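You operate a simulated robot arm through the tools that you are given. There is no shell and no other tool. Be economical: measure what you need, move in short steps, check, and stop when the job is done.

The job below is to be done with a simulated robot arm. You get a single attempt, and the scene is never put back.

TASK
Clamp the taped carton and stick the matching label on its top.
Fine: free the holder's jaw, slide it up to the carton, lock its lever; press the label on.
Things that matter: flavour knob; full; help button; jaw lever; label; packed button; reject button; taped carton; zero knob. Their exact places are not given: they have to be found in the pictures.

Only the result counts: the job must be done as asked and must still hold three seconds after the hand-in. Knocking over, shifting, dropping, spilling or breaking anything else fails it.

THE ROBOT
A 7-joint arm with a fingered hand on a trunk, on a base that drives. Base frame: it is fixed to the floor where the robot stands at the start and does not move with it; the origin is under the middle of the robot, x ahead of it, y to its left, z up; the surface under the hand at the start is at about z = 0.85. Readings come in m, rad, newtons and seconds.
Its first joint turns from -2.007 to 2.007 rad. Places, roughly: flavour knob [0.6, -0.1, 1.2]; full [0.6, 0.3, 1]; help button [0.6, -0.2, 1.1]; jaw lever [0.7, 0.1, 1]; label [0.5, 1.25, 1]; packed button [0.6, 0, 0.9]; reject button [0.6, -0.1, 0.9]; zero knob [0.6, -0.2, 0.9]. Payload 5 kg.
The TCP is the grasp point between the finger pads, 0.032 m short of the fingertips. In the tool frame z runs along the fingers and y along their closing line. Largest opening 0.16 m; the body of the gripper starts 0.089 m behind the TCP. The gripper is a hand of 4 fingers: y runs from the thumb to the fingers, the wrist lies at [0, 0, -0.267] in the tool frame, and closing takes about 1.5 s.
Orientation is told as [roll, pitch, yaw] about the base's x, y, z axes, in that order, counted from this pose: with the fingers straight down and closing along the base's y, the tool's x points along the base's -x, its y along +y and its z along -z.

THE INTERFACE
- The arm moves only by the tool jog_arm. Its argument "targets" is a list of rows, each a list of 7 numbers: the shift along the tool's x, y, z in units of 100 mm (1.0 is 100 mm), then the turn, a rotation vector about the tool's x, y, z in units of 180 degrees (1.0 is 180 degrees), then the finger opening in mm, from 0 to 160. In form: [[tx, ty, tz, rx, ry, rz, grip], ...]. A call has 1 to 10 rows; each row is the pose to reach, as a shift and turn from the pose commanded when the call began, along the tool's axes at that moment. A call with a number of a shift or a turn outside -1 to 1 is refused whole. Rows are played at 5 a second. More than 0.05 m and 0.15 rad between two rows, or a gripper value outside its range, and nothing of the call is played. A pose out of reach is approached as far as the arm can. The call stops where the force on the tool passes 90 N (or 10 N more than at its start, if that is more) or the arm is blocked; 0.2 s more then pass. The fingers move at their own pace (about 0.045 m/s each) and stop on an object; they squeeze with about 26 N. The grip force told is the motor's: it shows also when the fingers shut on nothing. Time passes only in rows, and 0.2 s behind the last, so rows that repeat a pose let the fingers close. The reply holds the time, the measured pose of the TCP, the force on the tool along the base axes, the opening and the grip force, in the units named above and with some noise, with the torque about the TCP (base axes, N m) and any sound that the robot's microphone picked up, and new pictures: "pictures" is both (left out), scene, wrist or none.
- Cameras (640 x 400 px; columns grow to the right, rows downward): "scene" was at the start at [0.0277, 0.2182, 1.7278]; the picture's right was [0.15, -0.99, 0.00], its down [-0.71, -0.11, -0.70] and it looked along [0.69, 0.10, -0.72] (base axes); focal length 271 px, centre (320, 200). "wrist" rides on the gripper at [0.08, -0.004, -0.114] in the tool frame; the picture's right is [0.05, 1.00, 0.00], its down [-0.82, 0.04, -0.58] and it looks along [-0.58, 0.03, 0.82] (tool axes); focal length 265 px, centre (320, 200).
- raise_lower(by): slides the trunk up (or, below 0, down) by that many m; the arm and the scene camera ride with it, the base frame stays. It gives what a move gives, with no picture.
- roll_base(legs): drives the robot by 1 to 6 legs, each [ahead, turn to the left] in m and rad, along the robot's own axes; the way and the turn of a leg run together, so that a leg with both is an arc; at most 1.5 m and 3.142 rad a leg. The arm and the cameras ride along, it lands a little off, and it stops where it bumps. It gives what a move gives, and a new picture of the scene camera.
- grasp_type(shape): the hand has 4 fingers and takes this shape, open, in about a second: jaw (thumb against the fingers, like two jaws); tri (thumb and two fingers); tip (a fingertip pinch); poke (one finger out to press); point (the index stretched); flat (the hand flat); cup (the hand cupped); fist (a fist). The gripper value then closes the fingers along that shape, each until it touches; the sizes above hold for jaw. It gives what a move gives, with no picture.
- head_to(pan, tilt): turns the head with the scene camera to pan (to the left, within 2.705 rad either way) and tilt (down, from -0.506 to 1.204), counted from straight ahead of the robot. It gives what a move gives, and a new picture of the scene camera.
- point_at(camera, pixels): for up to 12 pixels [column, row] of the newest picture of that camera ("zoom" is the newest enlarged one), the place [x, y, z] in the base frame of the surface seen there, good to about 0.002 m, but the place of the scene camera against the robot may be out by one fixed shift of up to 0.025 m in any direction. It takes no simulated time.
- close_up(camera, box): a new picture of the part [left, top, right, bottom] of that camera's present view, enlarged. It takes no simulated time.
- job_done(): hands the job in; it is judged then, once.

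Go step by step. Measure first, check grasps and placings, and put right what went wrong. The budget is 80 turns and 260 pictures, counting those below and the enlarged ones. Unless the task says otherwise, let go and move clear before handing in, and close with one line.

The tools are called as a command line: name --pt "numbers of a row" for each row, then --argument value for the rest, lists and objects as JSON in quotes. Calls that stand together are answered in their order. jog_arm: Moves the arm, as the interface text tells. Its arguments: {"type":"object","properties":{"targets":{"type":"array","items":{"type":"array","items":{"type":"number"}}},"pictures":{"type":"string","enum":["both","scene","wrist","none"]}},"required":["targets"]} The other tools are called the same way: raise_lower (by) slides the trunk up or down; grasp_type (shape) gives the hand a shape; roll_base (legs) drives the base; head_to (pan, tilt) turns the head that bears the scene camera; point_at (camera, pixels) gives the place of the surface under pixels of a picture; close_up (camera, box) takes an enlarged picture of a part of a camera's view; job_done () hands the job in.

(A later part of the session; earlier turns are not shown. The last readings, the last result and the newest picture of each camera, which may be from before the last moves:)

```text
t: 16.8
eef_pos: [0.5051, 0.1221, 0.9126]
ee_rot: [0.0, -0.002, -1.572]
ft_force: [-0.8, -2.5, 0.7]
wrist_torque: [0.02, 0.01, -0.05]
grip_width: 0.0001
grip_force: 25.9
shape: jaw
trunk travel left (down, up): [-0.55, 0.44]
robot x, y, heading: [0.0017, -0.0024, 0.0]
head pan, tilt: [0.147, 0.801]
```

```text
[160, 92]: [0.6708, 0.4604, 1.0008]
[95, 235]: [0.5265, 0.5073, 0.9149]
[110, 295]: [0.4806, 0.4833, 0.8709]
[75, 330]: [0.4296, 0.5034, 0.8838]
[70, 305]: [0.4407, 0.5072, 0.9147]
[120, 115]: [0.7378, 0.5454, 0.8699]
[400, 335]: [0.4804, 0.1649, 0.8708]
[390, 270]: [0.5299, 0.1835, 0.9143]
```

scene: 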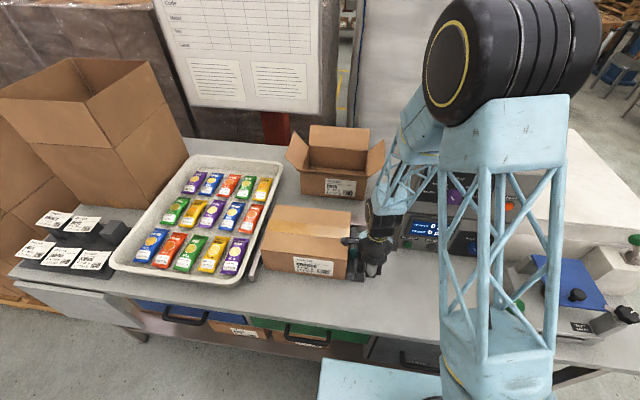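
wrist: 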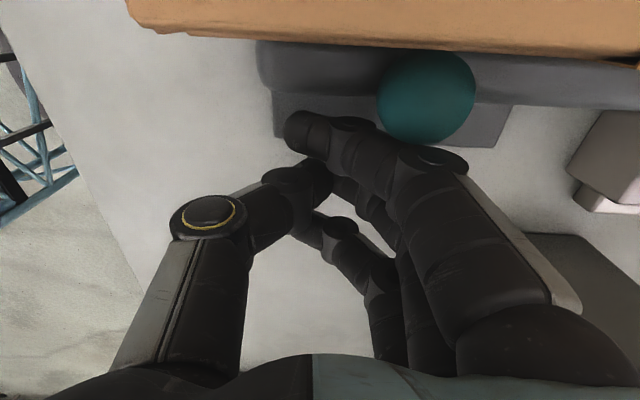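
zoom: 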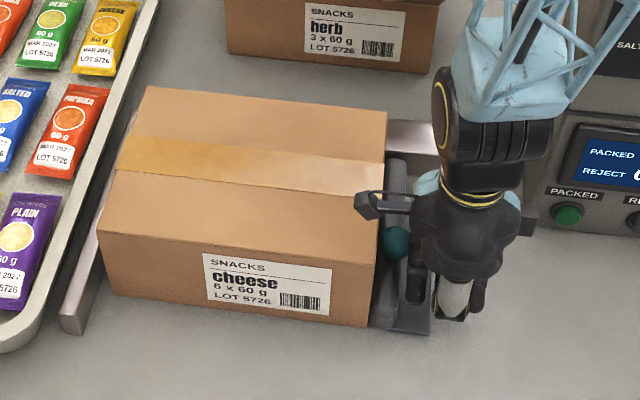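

About 15–20 mm remains to the rail, so I'll keep pushing in fine steps.

jog_arm --pt "0.05 0 0 0 0 0 0" --pt "0.1 0 0 0 0 0 0" --pt "0.13 0 0 0 0 0 0" --pictures "none"

close_up --camera "scene" --box '[230, 190, 330, 290]'

point_at --camera "zoom" --pixels '[[150, 310], [130, 290], [115, 340], [135, 150]]'

```text
t: 17.6
eef_pos: [0.5066, 0.1347, 0.912]
ee_rot: [-0.001, 0.0, -1.569]
ft_force: [-0.1, -2.1, 0.2]
wrist_torque: [0.11, -0.01, -0.04]
grip_width: 0.0001
grip_force: 26.4
shape: jaw
trunk travel left (down, up): [-0.55, 0.44]
robot x, y, heading: [-0.0001, -0.0011, -0.0]
head pan, tilt: [0.147, 0.801]
```

```text
4.00 times, centred on (280, 240) of scene
```

zoom: 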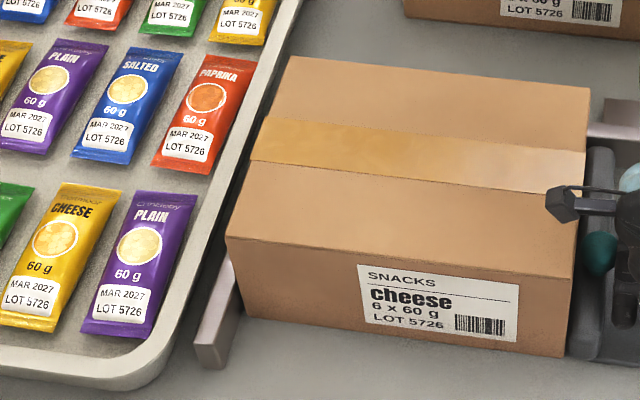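

```text
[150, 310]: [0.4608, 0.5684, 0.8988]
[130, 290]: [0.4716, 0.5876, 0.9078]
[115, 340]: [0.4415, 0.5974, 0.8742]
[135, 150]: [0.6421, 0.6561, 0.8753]
```

The rail gap is now almost closed, so I'll go on in 3–4 mm steps.

jog_arm --pt "0.02 0 0 0 0 0 0" --pt "0.04 0 0 0 0 0 0" --pictures "none"

jog_arm --pt "0.015 0 0 0 0 0 0" --pt "0.03 0 0 0 0 0 0" --pictures "none"

close_up --camera "scene" --box '[230, 190, 330, 290]'

```text
t: 18.2
eef_pos: [0.5072, 0.1376, 0.9121]
ee_rot: [0.001, 0.001, -1.571]
ft_force: [-1.0, -1.9, 1.2]
wrist_torque: [0.11, -0.04, -0.08]
grip_width: 0.0001
grip_force: 25.7
shape: jaw
trunk travel left (down, up): [-0.55, 0.44]
robot x, y, heading: [0.0001, 0.0028, -0.005]
head pan, tilt: [0.147, 0.801]
```

```text
t: 18.8
eef_pos: [0.5064, 0.1399, 0.9122]
ee_rot: [0.001, -0.001, -1.574]
ft_force: [-1.1, -6.1, -1.4]
wrist_torque: [0.04, 0.05, -0.18]
grip_width: 0.0
grip_force: 26.2
shape: jaw
trunk travel left (down, up): [-0.55, 0.44]
robot x, y, heading: [0.0027, 0.0013, -0.0]
head pan, tilt: [0.147, 0.801]
```

```text
4.00 times, centred on (280, 240) of scene
```

zoom: 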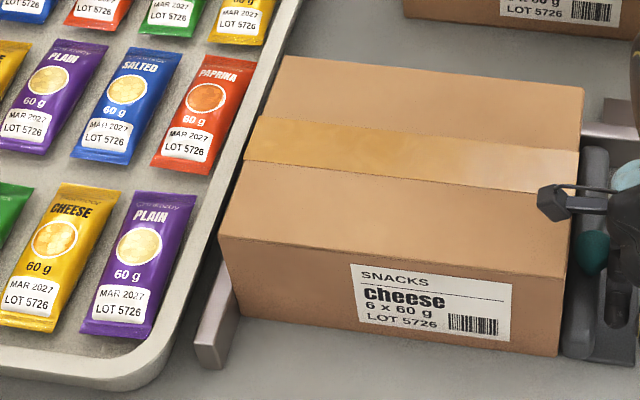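

Force is rising to 6 N, meaning the carton is at the rail. I'll push one more small step to confirm.

jog_arm --pt "0.015 0 0 0 0 0 0" --pt "0.03 0 0 0 0 0 0" --pt "0.03 0 0 0 0 0 0" --pictures "none"

close_up --camera "scene" --box '[230, 190, 330, 290]'

```text
t: 19.6
eef_pos: [0.5053, 0.1414, 0.9117]
ee_rot: [-0.001, 0.001, -1.572]
ft_force: [-1.4, -27.5, 0.0]
wrist_torque: [0.66, -0.02, -0.84]
grip_width: 0.0
grip_force: 26.1
shape: jaw
trunk travel left (down, up): [-0.55, 0.44]
robot x, y, heading: [0.0013, -0.0027, 0.001]
head pan, tilt: [0.147, 0.801]
```

```text
4.00 times, centred on (280, 240) of scene
```

zoom: 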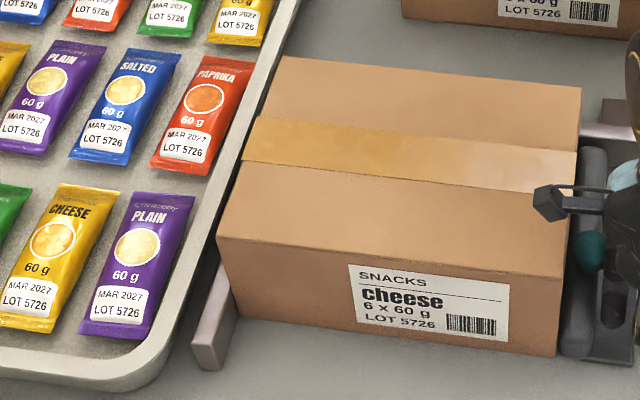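

27 N means the carton is firm between jaw and rail. I'll back off in -y and lift away.

jog_arm --pt "-0.1 0 0 0 0 0 0" --pt "-0.25 0 0 0 0 0 0" --pt "-0.25 0 -0.4 0 0 0 0" --pt "-0.25 0 -0.8 0 0 0 0" --pt "-0.25 0.2 -1.0 0 0 0 20" --pictures "none"

jog_arm --pt "-0.1 0.4 -0.3 0 0 0 60" --pt "-0.17 0.8 -0.6 0 0 0 60" --pt "-0.17 1.0 -0.7 0 0 0 70" --pictures "none"

jog_arm --pt "0 0.4 0 0 0 0 70" --pt "0 0.8 0 0 0 0 70" --pt "0 1.0 0 0 0 0 70"

```text
t: 20.8
eef_pos: [0.5264, 0.1173, 1.0127]
ee_rot: [0.0, 0.001, -1.57]
ft_force: [-0.8, 1.1, 0.6]
wrist_torque: [0.0, 0.0, 0.0]
grip_width: 0.019
grip_force: 0.1
shape: jaw
trunk travel left (down, up): [-0.55, 0.44]
robot x, y, heading: [0.0014, 0.0015, -0.001]
head pan, tilt: [0.147, 0.801]
```

```text
refused: row 1 steps farther than a row can; nothing moved
```

```text
t: 21.6
eef_pos: [0.6281, 0.1199, 1.0111]
ee_rot: [0.0, 0.0, -1.57]
ft_force: [0.1, -0.4, 0.0]
wrist_torque: [0.01, 0.0, 0.0]
grip_width: 0.0695
grip_force: 0.0
shape: jaw
trunk travel left (down, up): [-0.55, 0.44]
robot x, y, heading: [0.0008, -0.0001, 0.002]
head pan, tilt: [0.147, 0.801]
```

scene: 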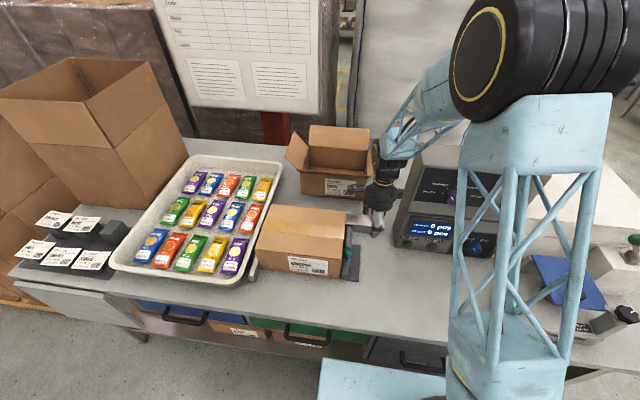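
wrist: 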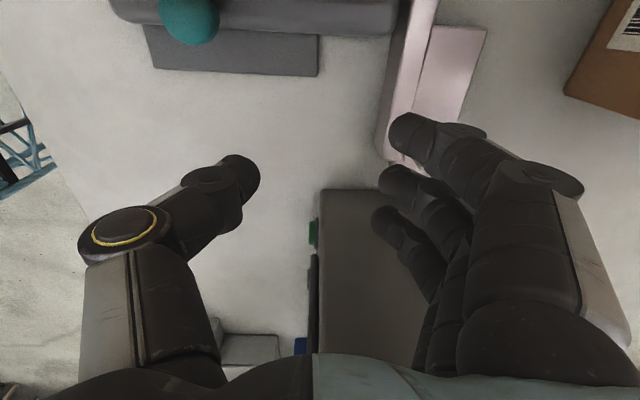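

The second call was refused but the third played safely. I'll rise, then move over the lever.

jog_arm --pt "-0.1 0 -0.45 0 0 0 70" --pt "-0.23 0 -0.9 0 0 0 70" --pt "-0.23 0.4 -0.9 0 0 0 70" --pt "-0.23 0.8 -0.9 0 0 0 70" --pt "-0.23 1.0 -0.9 0 0 0 70"

point_at --camera "wrist" --pixels '[[460, 60], [440, 50], [450, 80], [480, 20], [500, 60], [430, 45], [510, 90]]'

close_up --camera "wrist" --box '[160, 0, 640, 260]'

```text
t: 22.8
eef_pos: [0.7272, 0.0951, 1.1015]
ee_rot: [0.001, 0.0, -1.57]
ft_force: [0.8, -0.2, -0.3]
wrist_torque: [0.0, 0.0, 0.0]
grip_width: 0.0695
grip_force: 0.1
shape: jaw
trunk travel left (down, up): [-0.55, 0.44]
robot x, y, heading: [0.001, -0.0029, 0.002]
head pan, tilt: [0.147, 0.801]
```

scene: 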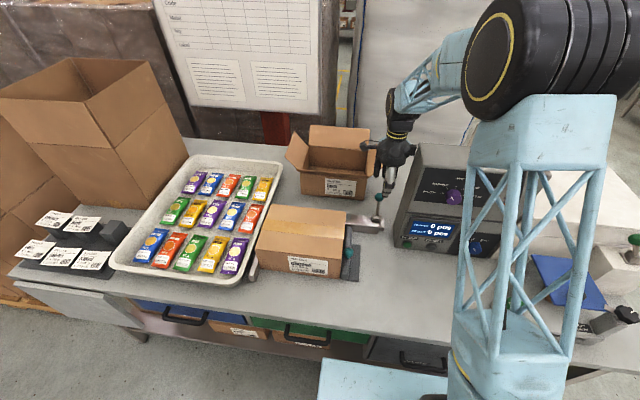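
wrist: 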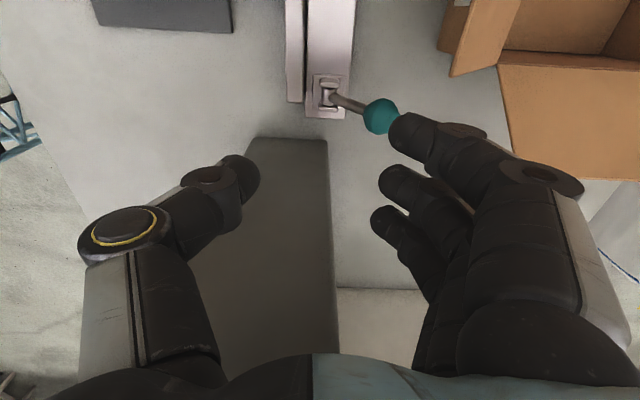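

```text
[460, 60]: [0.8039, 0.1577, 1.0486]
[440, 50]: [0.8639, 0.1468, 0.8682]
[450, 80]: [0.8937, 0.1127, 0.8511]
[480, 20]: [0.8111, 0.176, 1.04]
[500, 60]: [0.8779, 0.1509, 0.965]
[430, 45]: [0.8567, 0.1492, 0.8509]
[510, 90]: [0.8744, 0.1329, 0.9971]
```

```text
1.33 times, centred on (400, 130) of wrist
```

zoom: 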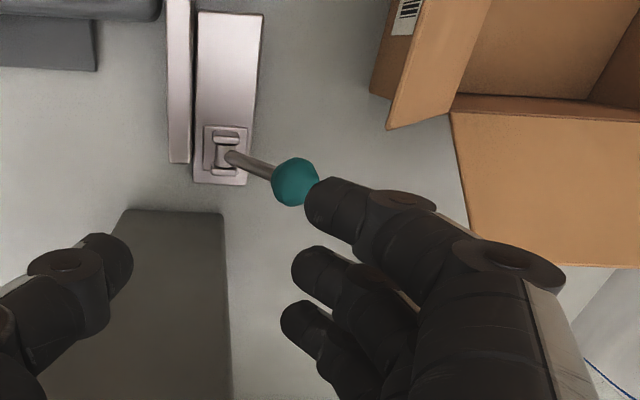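

The flap's nearest edge is at about (0.804,0.158,1.05). I'll stay slightly toward -y and lower just enough to hook the fingers behind the knob.

jog_arm --pt "-0.06 0.2 0 0 0 0 76" --pt "-0.06 0.42 0.2 0 0 0 76" --pt "-0.06 0.42 0.5 0 0 0 76" --pt "-0.06 0.42 0.75 0 0 0 76"

close_up --camera "wrist" --box '[160, 0, 640, 260]'

close_up --camera "scene" --box '[300, 110, 450, 230]'

```text
t: 23.8
eef_pos: [0.7678, 0.0892, 1.0274]
ee_rot: [0.0, 0.0, -1.57]
ft_force: [0.1, -0.5, -0.2]
wrist_torque: [0.0, -0.01, -0.01]
grip_width: 0.0751
grip_force: 0.1
shape: jaw
trunk travel left (down, up): [-0.55, 0.44]
robot x, y, heading: [0.0005, 0.0007, -0.003]
head pan, tilt: [0.147, 0.801]
```

scene: 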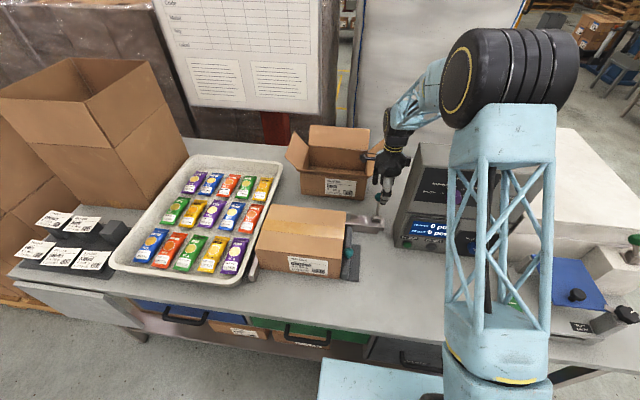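
wrist: 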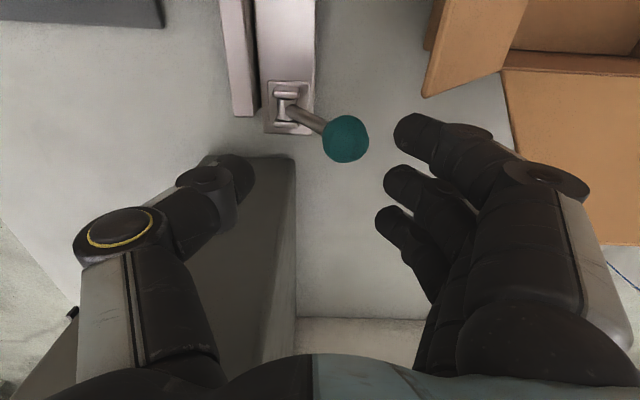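

```text
1.33 times, centred on (400, 130) of wrist
```

zoom: 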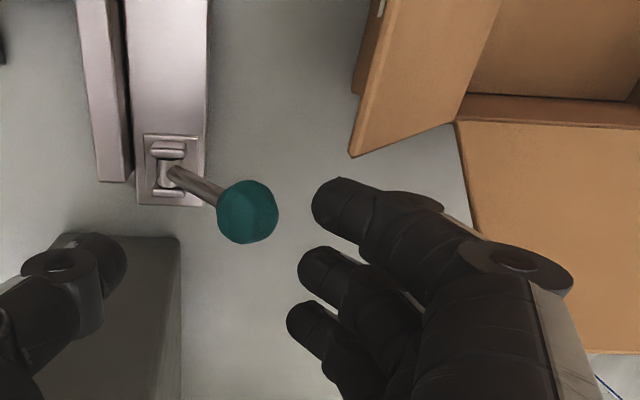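

```text
3.33 times, centred on (375, 170) of scene
```

zoom: 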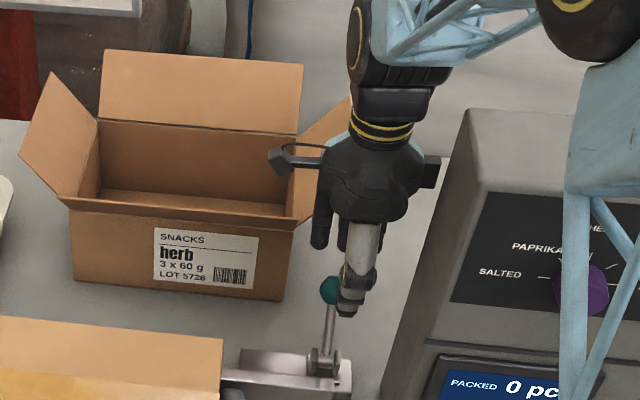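

The knob (345,138) is well inside the fingers and clear of the flap. I'll shift 6 mm to -y and 8 mm to -x, then descend the rest.

jog_arm --pt "-0.06 -0.08 0.0 0 0 0 76" --pt "-0.06 -0.08 0.3 0 0 0 76" --pt "-0.06 -0.08 0.55 0 0 0 76"

close_up --camera "wrist" --box '[160, 0, 640, 260]'

```text
t: 24.6
eef_pos: [0.759, 0.0827, 0.9722]
ee_rot: [0.001, 0.0, -1.571]
ft_force: [-0.2, -0.2, 0.8]
wrist_torque: [-0.03, 0.01, -0.03]
grip_width: 0.0757
grip_force: 0.2
shape: jaw
trunk travel left (down, up): [-0.55, 0.44]
robot x, y, heading: [0.0003, -0.0024, -0.001]
head pan, tilt: [0.147, 0.801]
```

scene: 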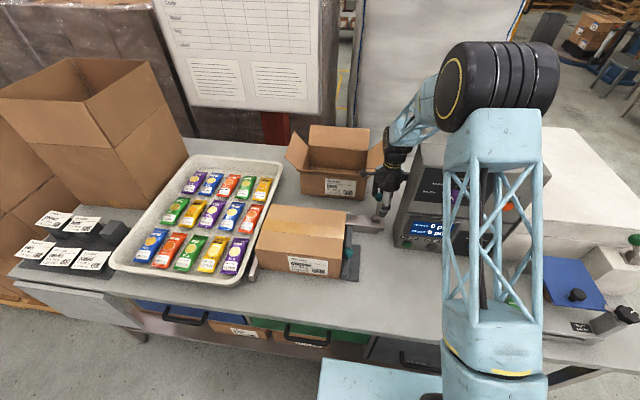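
wrist: 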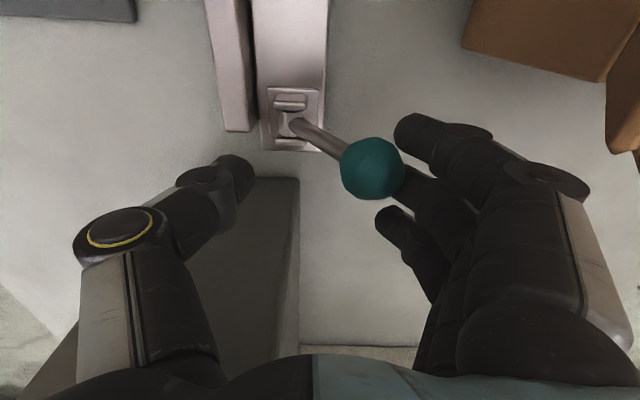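

```text
1.33 times, centred on (400, 130) of wrist
```

zoom: 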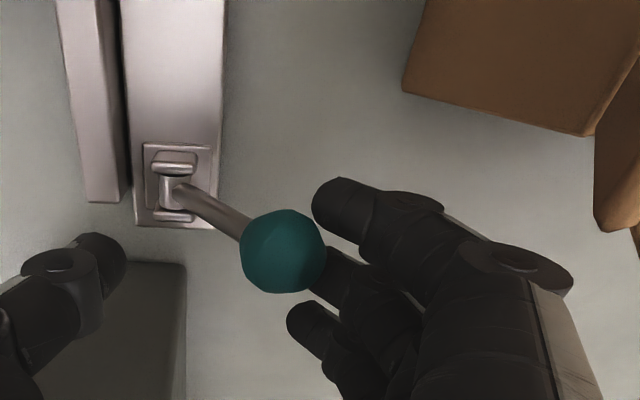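

The knob sits against the fingers, so I'll pull -x by 100 mm in an arc to throw the lever back.

jog_arm --pt "0 -0.15 -0.03 0 0 0 76" --pt "0 -0.3 -0.06 0 0 0 76" --pt "0 -0.45 -0.07 0 0 0 76" --pt "0 -0.6 -0.06 0 0 0 76" --pt "0 -0.75 -0.03 0 0 0 76" --pt "0 -0.87 0.0 0 0 0 76" --pt "0 -0.97 0.02 0 0 0 76"

close_up --camera "wrist" --box '[160, 0, 640, 260]'

```text
t: 26.2
eef_pos: [0.661, 0.0843, 0.9702]
ee_rot: [0.001, 0.001, -1.57]
ft_force: [0.3, 0.2, 0.4]
wrist_torque: [0.0, 0.0, -0.01]
grip_width: 0.0756
grip_force: 0.1
shape: jaw
trunk travel left (down, up): [-0.55, 0.44]
robot x, y, heading: [-0.0014, 0.0008, -0.001]
head pan, tilt: [0.147, 0.801]
```

scene: 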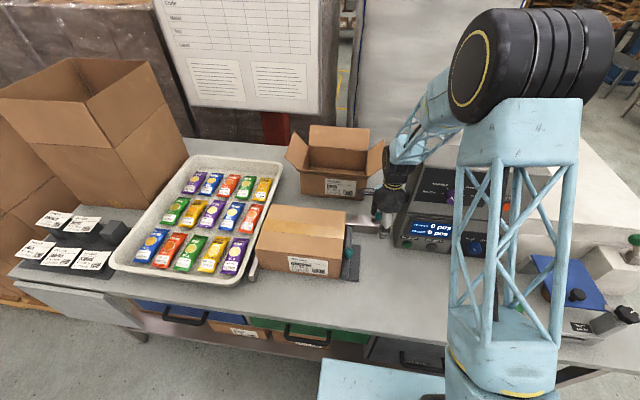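
wrist: 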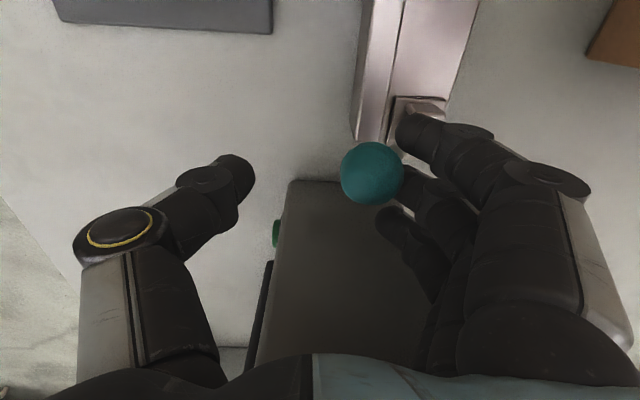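

```text
1.33 times, centred on (400, 130) of wrist
```

zoom: 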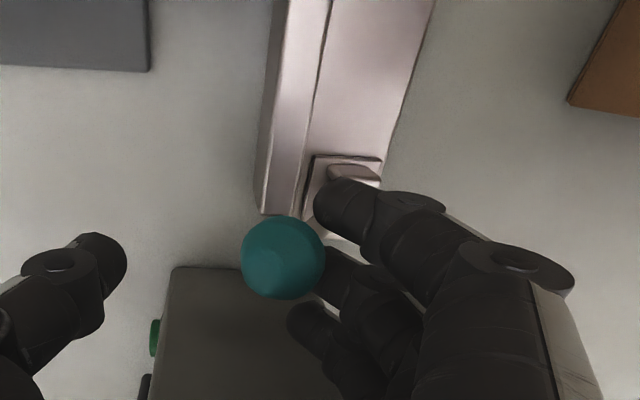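

The lever came back with the knob. I'll press a little further to feel the end stop.

jog_arm --pt "0 -0.04 0.01 0 0 0 76" --pt "0 -0.08 0.02 0 0 0 76" --pictures "none"

point_at --camera "wrist" --pixels '[[372, 172]]'

```text
t: 26.8
eef_pos: [0.6545, 0.0835, 0.9678]
ee_rot: [0.001, -0.001, -1.572]
ft_force: [3.5, -1.1, 2.2]
wrist_torque: [-0.03, -0.13, -0.07]
grip_width: 0.0773
grip_force: 0.0
shape: jaw
trunk travel left (down, up): [-0.55, 0.44]
robot x, y, heading: [-0.0002, -0.001, -0.004]
head pan, tilt: [0.147, 0.801]
```

```text
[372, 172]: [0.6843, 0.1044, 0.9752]
```

jog_arm --pt "0 -0.03 0.0 0 0 0 76" --pt "0 -0.06 0.0 0 0 0 76" --pt "0 -0.06 0.0 0 0 0 76" --pictures "none"

jog_arm --pt "0 0.08 0.0 0 0 0 76" --pt "0 0.08 -0.3 0 0 0 76" --pt "0 0.0 -0.7 0 0 0 76" --pt "0 -0.1 -1.0 0 0 0 76"

close_up --camera "wrist" --box '[160, 0, 640, 260]'

close_up --camera "scene" --box '[230, 180, 430, 300]'

```text
t: 27.6
eef_pos: [0.6491, 0.0846, 0.9676]
ee_rot: [0.0, 0.0, -1.57]
ft_force: [9.3, -0.8, 0.7]
wrist_torque: [-0.05, -0.28, -0.11]
grip_width: 0.0797
grip_force: 0.1
shape: jaw
trunk travel left (down, up): [-0.55, 0.44]
robot x, y, heading: [-0.0009, -0.0011, 0.0]
head pan, tilt: [0.147, 0.801]
```

```text
t: 28.6
eef_pos: [0.6372, 0.0819, 1.0699]
ee_rot: [0.0, 0.0, -1.571]
ft_force: [-1.6, 0.1, -0.9]
wrist_torque: [-0.02, -0.02, -0.01]
grip_width: 0.0757
grip_force: 0.0
shape: jaw
trunk travel left (down, up): [-0.55, 0.44]
robot x, y, heading: [-0.0002, 0.0039, -0.002]
head pan, tilt: [0.147, 0.801]
```

scene: 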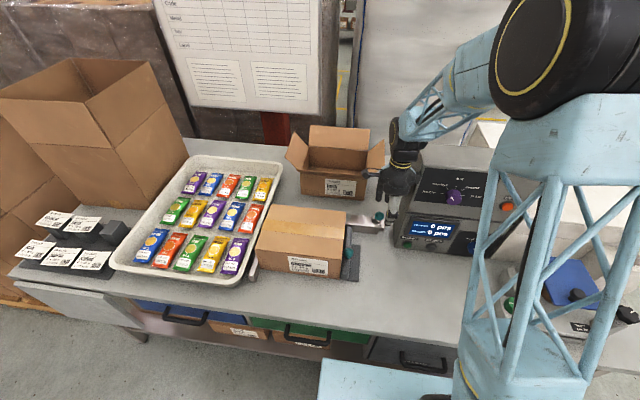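
wrist: 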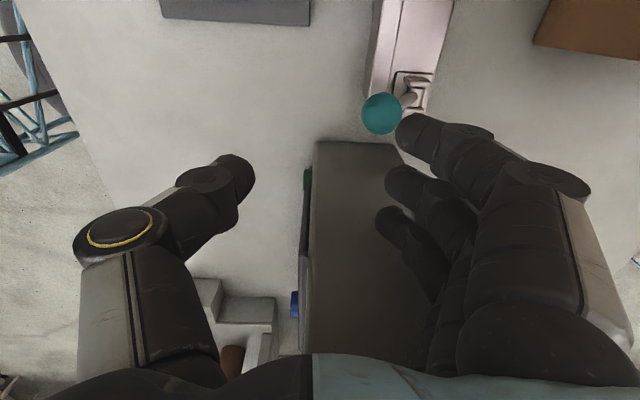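

```text
1.33 times, centred on (400, 130) of wrist
```

zoom: 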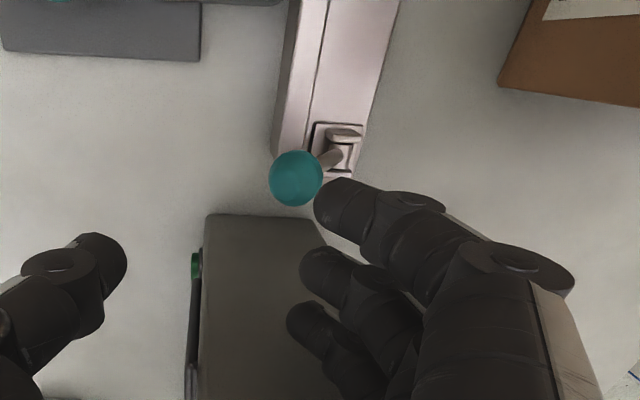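

```text
3.20 times, centred on (330, 240) of scene
```

zoom: 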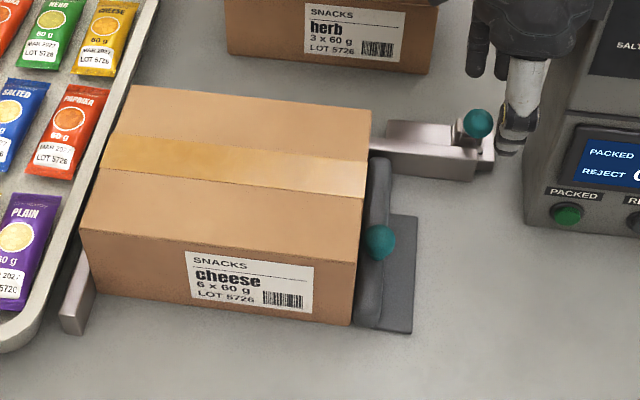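

The lever is back at its start lean (knob ~(0.68,0.1,0.97)), it pushed back with 9 N at the stop, and the jaw is tight on the carton. Now for the label: I'll raise and retract the arm, then measure the label stand and the floor space.

jog_arm --pt "0 -0.3 -0.4 0 0 0 76" --pt "0 -0.6 -0.8 0 0 0 76" --pt "0.0 -0.9 -1.0 0 0 0 76" --pictures "none"

jog_arm --pt "0.3 -0.2 -0.35 0 0 0 76" --pt "0.5 -0.4 -0.7 0 0 0 76" --pt "0.6 -0.6 -1.0 0 0 0 76" --pictures "scene"

point_at --camera "scene" --pixels '[[56, 211], [77, 215], [65, 228], [41, 224], [58, 235], [70, 237], [73, 226], [16, 281], [130, 300], [115, 250], [100, 260], [30, 350]]'

close_up --camera "scene" --box '[0, 190, 150, 290]'

head_to --pan 0.9 --tilt 1.0

```text
t: 29.4
eef_pos: [0.5475, 0.0823, 1.1677]
ee_rot: [0.001, 0.0, -1.57]
ft_force: [0.9, 0.2, 0.7]
wrist_torque: [0.02, 0.04, 0.03]
grip_width: 0.0757
grip_force: 0.2
shape: jaw
trunk travel left (down, up): [-0.55, 0.44]
robot x, y, heading: [-0.0006, 0.0024, 0.001]
head pan, tilt: [0.147, 0.801]
```

```text
refused: row 1 steps farther than a row can; nothing moved
```

```text
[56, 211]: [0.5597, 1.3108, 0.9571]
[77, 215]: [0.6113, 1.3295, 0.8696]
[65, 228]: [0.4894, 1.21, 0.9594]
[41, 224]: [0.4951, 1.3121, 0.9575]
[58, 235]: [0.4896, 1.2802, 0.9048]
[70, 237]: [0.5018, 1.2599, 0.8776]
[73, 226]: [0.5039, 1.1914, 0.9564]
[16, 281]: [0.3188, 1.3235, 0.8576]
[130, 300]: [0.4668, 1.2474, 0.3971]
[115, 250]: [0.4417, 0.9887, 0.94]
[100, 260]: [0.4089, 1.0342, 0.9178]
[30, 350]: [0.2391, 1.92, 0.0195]
```

```text
4.00 times, centred on (75, 240) of scene
```

zoom: 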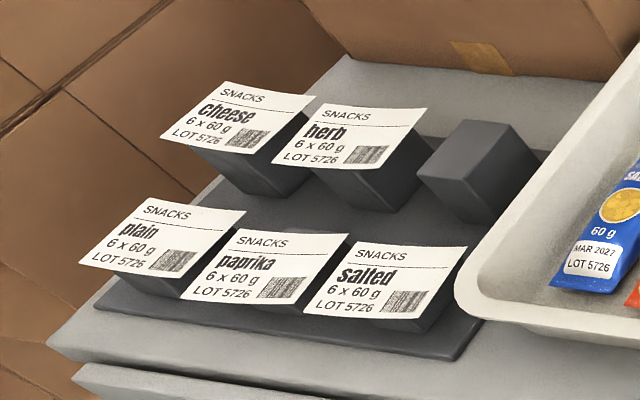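

```text
t: 30.5
eef_pos: [0.5493, 0.084, 1.1655]
ee_rot: [0.001, -0.001, -1.57]
ft_force: [0.2, -0.3, 0.1]
wrist_torque: [0.02, -0.04, -0.03]
grip_width: 0.0759
grip_force: 0.1
shape: jaw
trunk travel left (down, up): [-0.55, 0.44]
robot x, y, heading: [0.0022, 0.0037, 0.002]
head pan, tilt: [0.901, 1.0]
```

scene: 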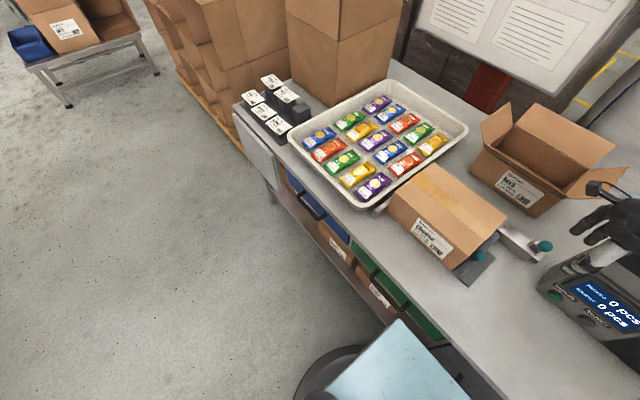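

The floor to the left is clear. I'll measure the bench front line and the robot base clearance.

point_at --camera "scene" --pixels '[[300, 385], [340, 352], [400, 322], [360, 320], [312, 212], [292, 185], [270, 190], [236, 112], [430, 335], [365, 275], [250, 160], [450, 350]]'

jog_arm --pt "0.2 -0.2 -0.3 0 0 0 76" --pt "0.4 -0.4 -0.6 0 0 0 76" --pt "0.5 -0.6 -0.9 0 0 0 76" --pt "0.5 -0.8 -1.0 0 0 0 76" --pictures "none"

```text
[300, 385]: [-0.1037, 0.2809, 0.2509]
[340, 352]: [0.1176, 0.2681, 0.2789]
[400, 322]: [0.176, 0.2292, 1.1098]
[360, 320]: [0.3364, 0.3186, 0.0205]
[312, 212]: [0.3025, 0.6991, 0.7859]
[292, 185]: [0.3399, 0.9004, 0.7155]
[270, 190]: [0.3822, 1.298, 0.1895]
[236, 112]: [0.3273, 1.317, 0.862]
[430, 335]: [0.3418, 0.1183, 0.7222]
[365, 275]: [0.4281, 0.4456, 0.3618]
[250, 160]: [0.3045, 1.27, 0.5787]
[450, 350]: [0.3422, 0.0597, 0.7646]
```

```text
t: 31.5
eef_pos: [0.4675, 0.1314, 1.267]
ee_rot: [-0.001, 0.001, -1.571]
ft_force: [0.4, -0.2, -0.6]
wrist_torque: [0.01, -0.04, -0.04]
grip_width: 0.0757
grip_force: 0.1
shape: jaw
trunk travel left (down, up): [-0.55, 0.44]
robot x, y, heading: [0.0015, -0.0002, 0.002]
head pan, tilt: [0.901, 1.0]
```

The base radius is about 0.30 m and the bench front is at about 0.31–0.34, so I'll back off 0.1 m first. Then I'll turn, drive 0.7 m along the bench, and turn back to face it.

roll_base --legs '[[-0.1, 0], [0, 1.5708], [0.7, 0], [0, -1.5708]]'

```text
t: 44.2
eef_pos: [0.3677, 0.8227, 1.2672]
ee_rot: [0.0, 0.001, -1.59]
ft_force: [1.0, -1.0, 0.1]
wrist_torque: [-0.02, -0.02, -0.02]
grip_width: 0.0758
grip_force: 0.0
shape: jaw
trunk travel left (down, up): [-0.55, 0.44]
robot x, y, heading: [-0.1062, 0.6965, -0.021]
head pan, tilt: [0.901, 1.0]
```

scene: 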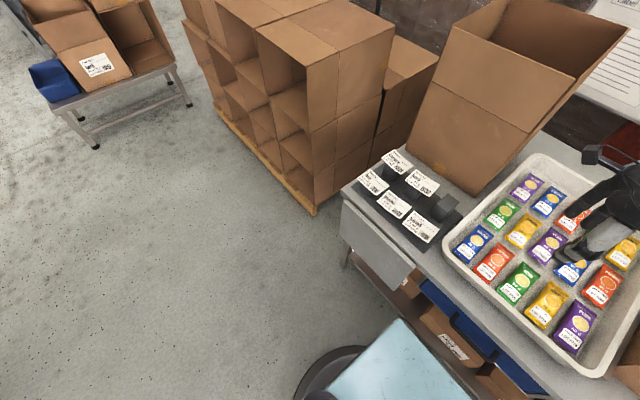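

I'm now at (-0.106, 0.697), so I'll zoom on the labels.

close_up --camera "scene" --box '[340, 140, 470, 250]'

point_at --camera "zoom" --pixels '[[232, 55], [355, 90], [310, 160], [205, 100], [270, 100], [270, 165], [300, 200], [380, 225], [350, 130], [210, 135], [330, 165], [430, 150]]'

```text
3.64 times, centred on (405, 195) of scene
```

zoom: 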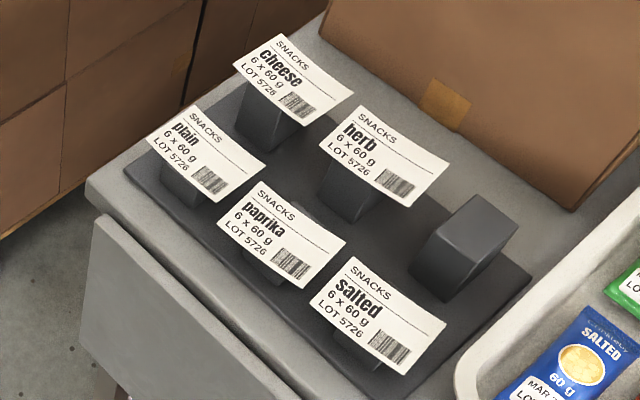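

```text
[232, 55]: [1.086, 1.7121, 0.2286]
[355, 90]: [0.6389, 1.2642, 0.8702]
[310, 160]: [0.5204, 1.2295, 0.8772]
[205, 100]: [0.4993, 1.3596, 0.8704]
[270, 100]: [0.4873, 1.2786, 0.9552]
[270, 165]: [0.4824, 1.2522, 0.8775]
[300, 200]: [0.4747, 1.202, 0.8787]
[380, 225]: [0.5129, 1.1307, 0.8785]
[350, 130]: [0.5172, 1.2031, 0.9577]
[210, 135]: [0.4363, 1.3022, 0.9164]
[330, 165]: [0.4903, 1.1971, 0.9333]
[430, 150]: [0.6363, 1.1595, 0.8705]
```

point_at --camera "zoom" --pixels '[[279, 38], [347, 92], [303, 121], [240, 67], [293, 80], [245, 105], [268, 145], [300, 125], [325, 140], [265, 200], [375, 60], [300, 92]]'

close_up --camera "scene" --box '[370, 140, 430, 190]'

```text
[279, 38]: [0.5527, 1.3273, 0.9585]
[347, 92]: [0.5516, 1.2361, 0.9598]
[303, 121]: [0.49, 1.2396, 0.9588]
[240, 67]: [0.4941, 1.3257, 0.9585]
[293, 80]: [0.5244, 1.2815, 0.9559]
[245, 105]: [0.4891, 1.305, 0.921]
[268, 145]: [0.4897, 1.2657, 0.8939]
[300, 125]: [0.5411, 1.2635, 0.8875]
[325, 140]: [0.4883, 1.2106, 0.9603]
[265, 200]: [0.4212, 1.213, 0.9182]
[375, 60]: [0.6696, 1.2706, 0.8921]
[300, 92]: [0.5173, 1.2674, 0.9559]
```

```text
8.00 times, centred on (400, 165) of scene
```

zoom: 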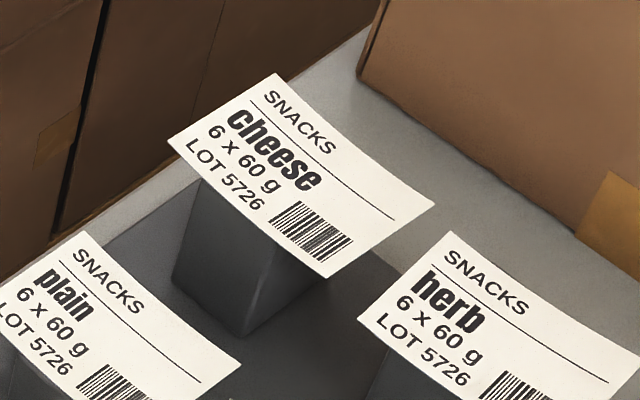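

The cheese label spans x 0.49–0.555, y 1.235–1.33 at a true height of z≈0.937, overhanging its post mainly at the two y ends. I'll bring the wrist camera closer and yaw the hand back to 0 so it closes along y.

jog_arm --pt "0.1 0.0 0 0 0 -0.047 120" --pt "0.2 0.0 0 0 0 -0.094 120" --pt "0.3 0.0 0 0 0 -0.141 120" --pt "0.4 0.0 0 0 0 -0.188 120" --pt "0.5 0.0 0 0 0 -0.235 120" --pt "0.6 0.0 0 0 0 -0.282 120" --pt "0.7 0.0 0 0 0 -0.329 120" --pt "0.8 0.0 0 0 0 -0.376 120" --pt "0.9 0.0 0 0 0 -0.423 120" --pt "1.0 0.0 0 0 0 -0.47 120" --pictures "none"

head_to --pan 0.75 --tilt 0.85

```text
t: 46.4
eef_pos: [0.3696, 0.9233, 1.267]
ee_rot: [0.001, 0.001, -0.11]
ft_force: [0.4, 0.0, 0.0]
wrist_torque: [0.01, 0.05, -0.03]
grip_width: 0.1197
grip_force: 0.0
shape: jaw
trunk travel left (down, up): [-0.55, 0.44]
robot x, y, heading: [-0.1008, 0.6998, -0.016]
head pan, tilt: [0.901, 1.0]
```

```text
t: 47.1
eef_pos: [0.3702, 0.9234, 1.2679]
ee_rot: [0.001, 0.0, -0.112]
ft_force: [0.5, 0.4, 0.7]
wrist_torque: [0.02, -0.02, -0.01]
grip_width: 0.1196
grip_force: 0.0
shape: jaw
trunk travel left (down, up): [-0.55, 0.44]
robot x, y, heading: [-0.1034, 0.6981, -0.017]
head pan, tilt: [0.75, 0.85]
```

scene: 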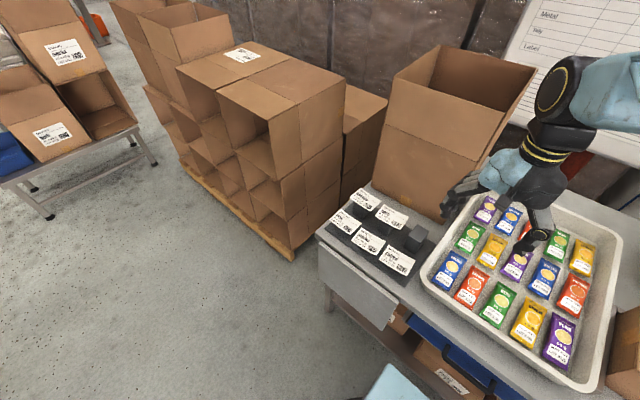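

Next I'll move toward the labels for a close wrist view.

jog_arm --pt "0 0.33 0 0 0 -0.035 120" --pt "-0.05 0.66 0 0 0 -0.035 120" --pt "-0.1 1.0 0 0 0 -0.035 120" --pictures "none"

jog_arm --pt "0 0.33 0.15 0 0 0 120" --pt "0 0.66 0.3 0 0 0 120" --pt "0 1.0 0.5 0 0 0 120" --pictures "none"

jog_arm --pt "-0.2 0.3 0.2 0 0 0 120" --pt "-0.4 0.6 0.4 0 0 0 120" --pt "-0.5 0.9 0.5 0 0 0 120"

close_up --camera "wrist" --box '[220, 60, 460, 220]'

```text
t: 47.9
eef_pos: [0.3919, 1.0238, 1.2666]
ee_rot: [-0.002, 0.002, -0.002]
ft_force: [0.4, 0.9, 0.0]
wrist_torque: [-0.02, 0.03, 0.02]
grip_width: 0.1197
grip_force: 0.1
shape: jaw
trunk travel left (down, up): [-0.55, 0.44]
robot x, y, heading: [-0.1036, 0.6989, -0.018]
head pan, tilt: [0.75, 0.85]
```

```text
t: 48.7
eef_pos: [0.3905, 1.1208, 1.2183]
ee_rot: [-0.002, -0.001, -0.004]
ft_force: [1.3, 0.2, -0.2]
wrist_torque: [-0.02, 0.01, -0.03]
grip_width: 0.1196
grip_force: 0.0
shape: jaw
trunk travel left (down, up): [-0.55, 0.44]
robot x, y, heading: [-0.1048, 0.6954, -0.014]
head pan, tilt: [0.75, 0.85]
```

```text
t: 49.5
eef_pos: [0.4431, 1.2131, 1.166]
ee_rot: [-0.002, 0.0, -0.003]
ft_force: [-0.6, -0.4, -0.2]
wrist_torque: [-0.02, 0.01, -0.02]
grip_width: 0.1196
grip_force: 0.0
shape: jaw
trunk travel left (down, up): [-0.55, 0.44]
robot x, y, heading: [-0.1033, 0.6989, -0.019]
head pan, tilt: [0.75, 0.85]
```

scene: 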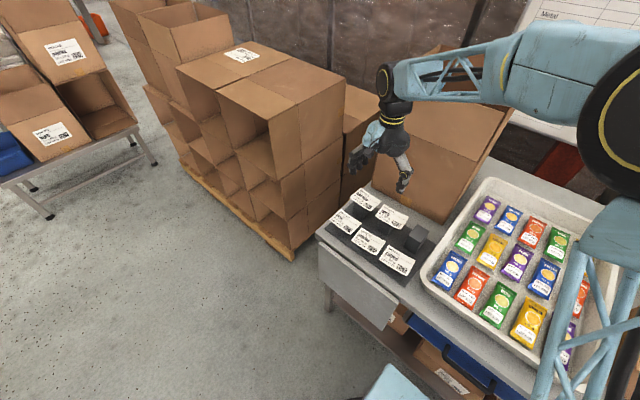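
wrist: 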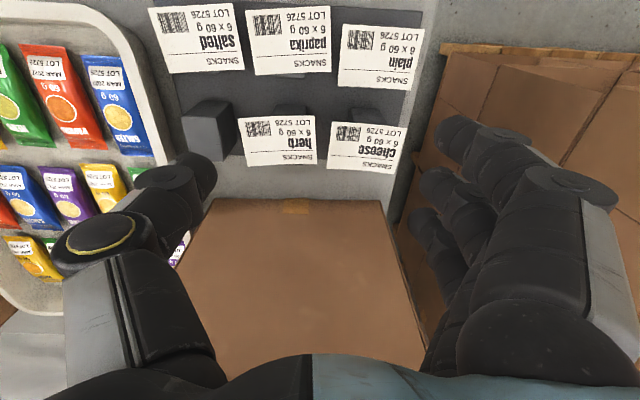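

```text
2.50 times, centred on (340, 140) of wrist
```

zoom: 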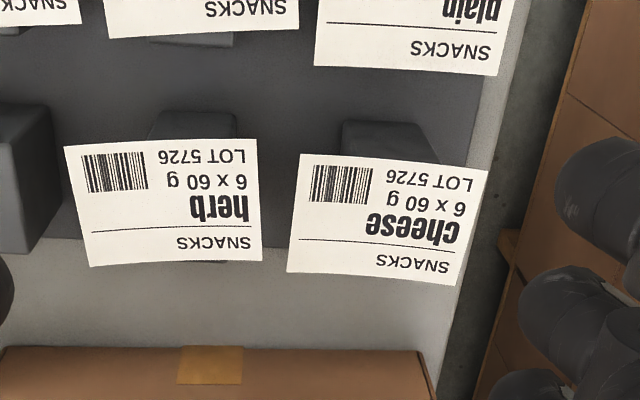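

point_at --camera "zoom" --pixels '[[306, 162], [480, 176], [455, 278], [292, 266], [385, 215], [345, 130], [430, 140], [255, 150], [258, 250], [490, 65], [390, 150], [380, 165]]'

point_at --camera "wrist" --pixels '[[212, 105], [230, 150], [190, 120], [205, 115], [210, 150], [430, 60], [425, 120], [460, 60], [440, 35], [300, 210]]'

```text
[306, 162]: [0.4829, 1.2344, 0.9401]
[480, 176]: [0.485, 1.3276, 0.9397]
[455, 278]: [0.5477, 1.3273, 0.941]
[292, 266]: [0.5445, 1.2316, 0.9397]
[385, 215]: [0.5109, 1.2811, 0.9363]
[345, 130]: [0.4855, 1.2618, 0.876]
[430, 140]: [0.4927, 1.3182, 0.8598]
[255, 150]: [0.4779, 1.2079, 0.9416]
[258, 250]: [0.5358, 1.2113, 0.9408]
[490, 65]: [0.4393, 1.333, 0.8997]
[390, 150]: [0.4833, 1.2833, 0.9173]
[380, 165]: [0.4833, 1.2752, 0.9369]
```

```text
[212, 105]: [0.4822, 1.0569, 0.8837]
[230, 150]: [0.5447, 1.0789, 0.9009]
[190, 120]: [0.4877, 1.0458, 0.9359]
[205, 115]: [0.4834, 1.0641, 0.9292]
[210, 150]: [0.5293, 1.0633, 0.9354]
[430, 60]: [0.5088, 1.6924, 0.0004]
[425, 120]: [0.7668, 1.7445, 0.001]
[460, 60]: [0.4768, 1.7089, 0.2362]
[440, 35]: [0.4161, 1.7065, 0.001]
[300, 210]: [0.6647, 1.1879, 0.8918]
```

The label's true extents are x 0.481–0.549, y 1.232–1.329, z≈0.937, on a post from y 1.261 to 1.305. Its free +y end can be pinched by a hand tilted in from the +y side, so I'll raise the arm and drive further left for reach.

jog_arm --pt "0.15 -0.3 -0.3 0 0 0 120" --pt "0.3 -0.6 -0.6 0 0 0 120" --pt "0.4 -0.9 -0.9 0 0 0 100" --pt "0.5 -1.0 -1.0 0 0 0 80" --pictures "none"

jog_arm --pt "0 -0.3 -0.3 0 0 0 80" --pt "0 -0.6 -0.6 0 0 0 80" --pt "0 -0.9 -0.8 0 0 0 80" --pictures "none"

roll_base --legs '[[0, 1.588], [0.34, 0], [0, -1.5708]]'

```text
t: 50.5
eef_pos: [0.3898, 1.1105, 1.268]
ee_rot: [-0.001, 0.0, -0.003]
ft_force: [0.4, -1.0, 0.1]
wrist_torque: [0.01, -0.01, 0.01]
grip_width: 0.0808
grip_force: 0.0
shape: jaw
trunk travel left (down, up): [-0.55, 0.44]
robot x, y, heading: [-0.106, 0.7006, -0.018]
head pan, tilt: [0.75, 0.85]
```

```text
t: 51.3
eef_pos: [0.3887, 1.0204, 1.3484]
ee_rot: [0.0, 0.001, -0.002]
ft_force: [-0.6, -0.5, 0.0]
wrist_torque: [0.03, 0.01, 0.02]
grip_width: 0.0805
grip_force: 0.1
shape: jaw
trunk travel left (down, up): [-0.55, 0.44]
robot x, y, heading: [-0.1, 0.7028, -0.023]
head pan, tilt: [0.75, 0.85]
```

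```text
t: 61.6
eef_pos: [0.3942, 1.3604, 1.3483]
ee_rot: [-0.001, 0.001, -0.009]
ft_force: [0.2, 0.7, -0.4]
wrist_torque: [0.01, 0.0, 0.01]
grip_width: 0.081
grip_force: 0.2
shape: jaw
trunk travel left (down, up): [-0.55, 0.44]
robot x, y, heading: [-0.1012, 1.0395, -0.022]
head pan, tilt: [0.75, 0.85]
```

scene: 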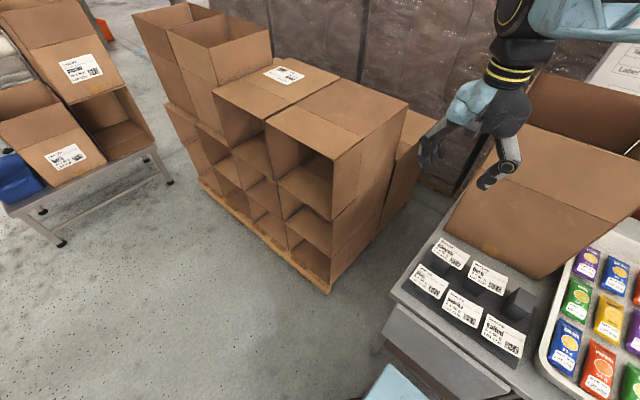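

point_at --camera "scene" --pixels '[[402, 108], [334, 160], [340, 240], [380, 150], [425, 125], [400, 180], [325, 285]]'

jog_arm --pt "-0.15 0.05 0 0.045 0 0 80" --pt "-0.3 0.1 0 0.09 0 0 80" --pt "-0.45 0.15 0 0.135 0 0 80" --pt "-0.6 0.2 0 0.18 0 0 80" --pt "-0.75 0.25 0 0.225 0 0 80" --pt "-0.9 0.3 0 0.27 0 0 80" --pt "-1.0 0.35 0 0.315 0 0 80" --pt "-1.0 0.4 0 0.36 0 0 80"

```text
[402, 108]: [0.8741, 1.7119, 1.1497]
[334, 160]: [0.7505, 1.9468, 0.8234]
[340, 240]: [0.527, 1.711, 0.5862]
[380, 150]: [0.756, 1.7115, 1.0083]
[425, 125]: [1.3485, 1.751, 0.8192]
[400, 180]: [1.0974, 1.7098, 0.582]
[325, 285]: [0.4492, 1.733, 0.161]
```

```text
t: 63.4
eef_pos: [0.4974, 1.4017, 1.3446]
ee_rot: [-1.13, 0.01, -0.008]
ft_force: [0.8, -1.2, 4.6]
wrist_torque: [0.47, -0.03, -0.03]
grip_width: 0.0802
grip_force: 0.0
shape: jaw
trunk travel left (down, up): [-0.55, 0.44]
robot x, y, heading: [-0.0979, 1.04, -0.025]
head pan, tilt: [0.75, 0.85]
```

scene: 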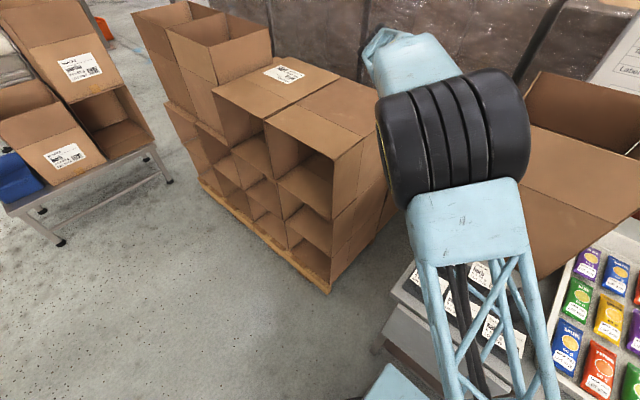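
wrist: 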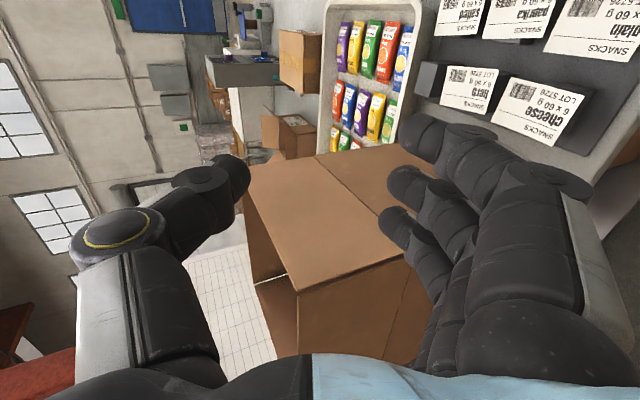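

The hand is tilted 65° with fingers below and thumb above, aimed at the label's +y end. The boxes at y≥1.71 stay clear, so I'll lower using the trunk in two stages.

raise_lower --by -0.2

jog_arm --pt "-0.17 0 0 0 0 0 60" --pt "-0.17 0 0 0 0 0 60"

```text
t: 65.6
eef_pos: [0.4957, 1.4006, 1.1483]
ee_rot: [-1.131, -0.002, -0.008]
ft_force: [-0.2, 0.7, 0.8]
wrist_torque: [0.0, 0.03, 0.0]
grip_width: 0.0804
grip_force: 0.0
shape: jaw
trunk travel left (down, up): [-0.35, 0.64]
robot x, y, heading: [-0.0997, 1.0389, -0.02]
head pan, tilt: [0.75, 0.85]
```

```text
t: 66.2
eef_pos: [0.5117, 1.3997, 1.148]
ee_rot: [-1.132, 0.0, -0.005]
ft_force: [-0.1, -0.4, -0.5]
wrist_torque: [-0.04, 0.0, -0.05]
grip_width: 0.0607
grip_force: 0.0
shape: jaw
trunk travel left (down, up): [-0.35, 0.64]
robot x, y, heading: [-0.1021, 1.0404, -0.025]
head pan, tilt: [0.75, 0.85]
```

scene: 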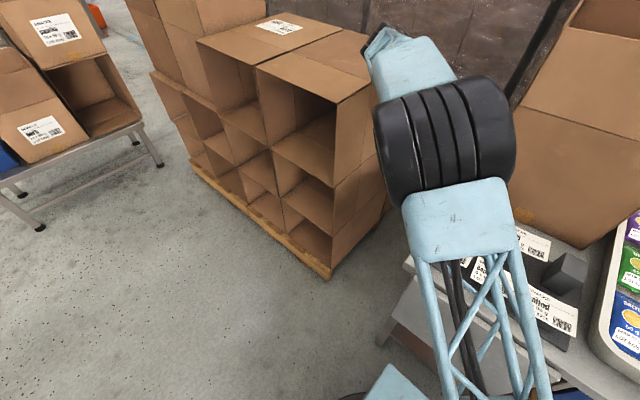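
wrist: 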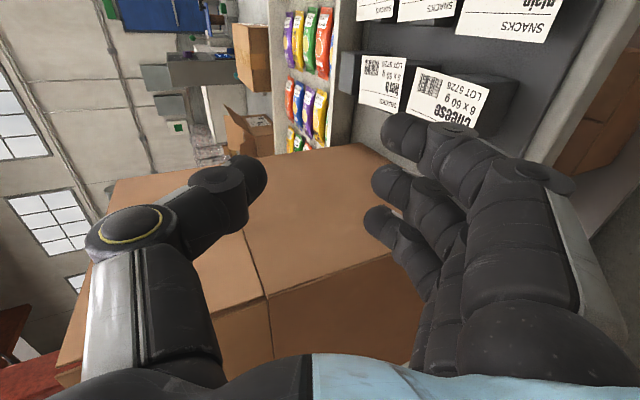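

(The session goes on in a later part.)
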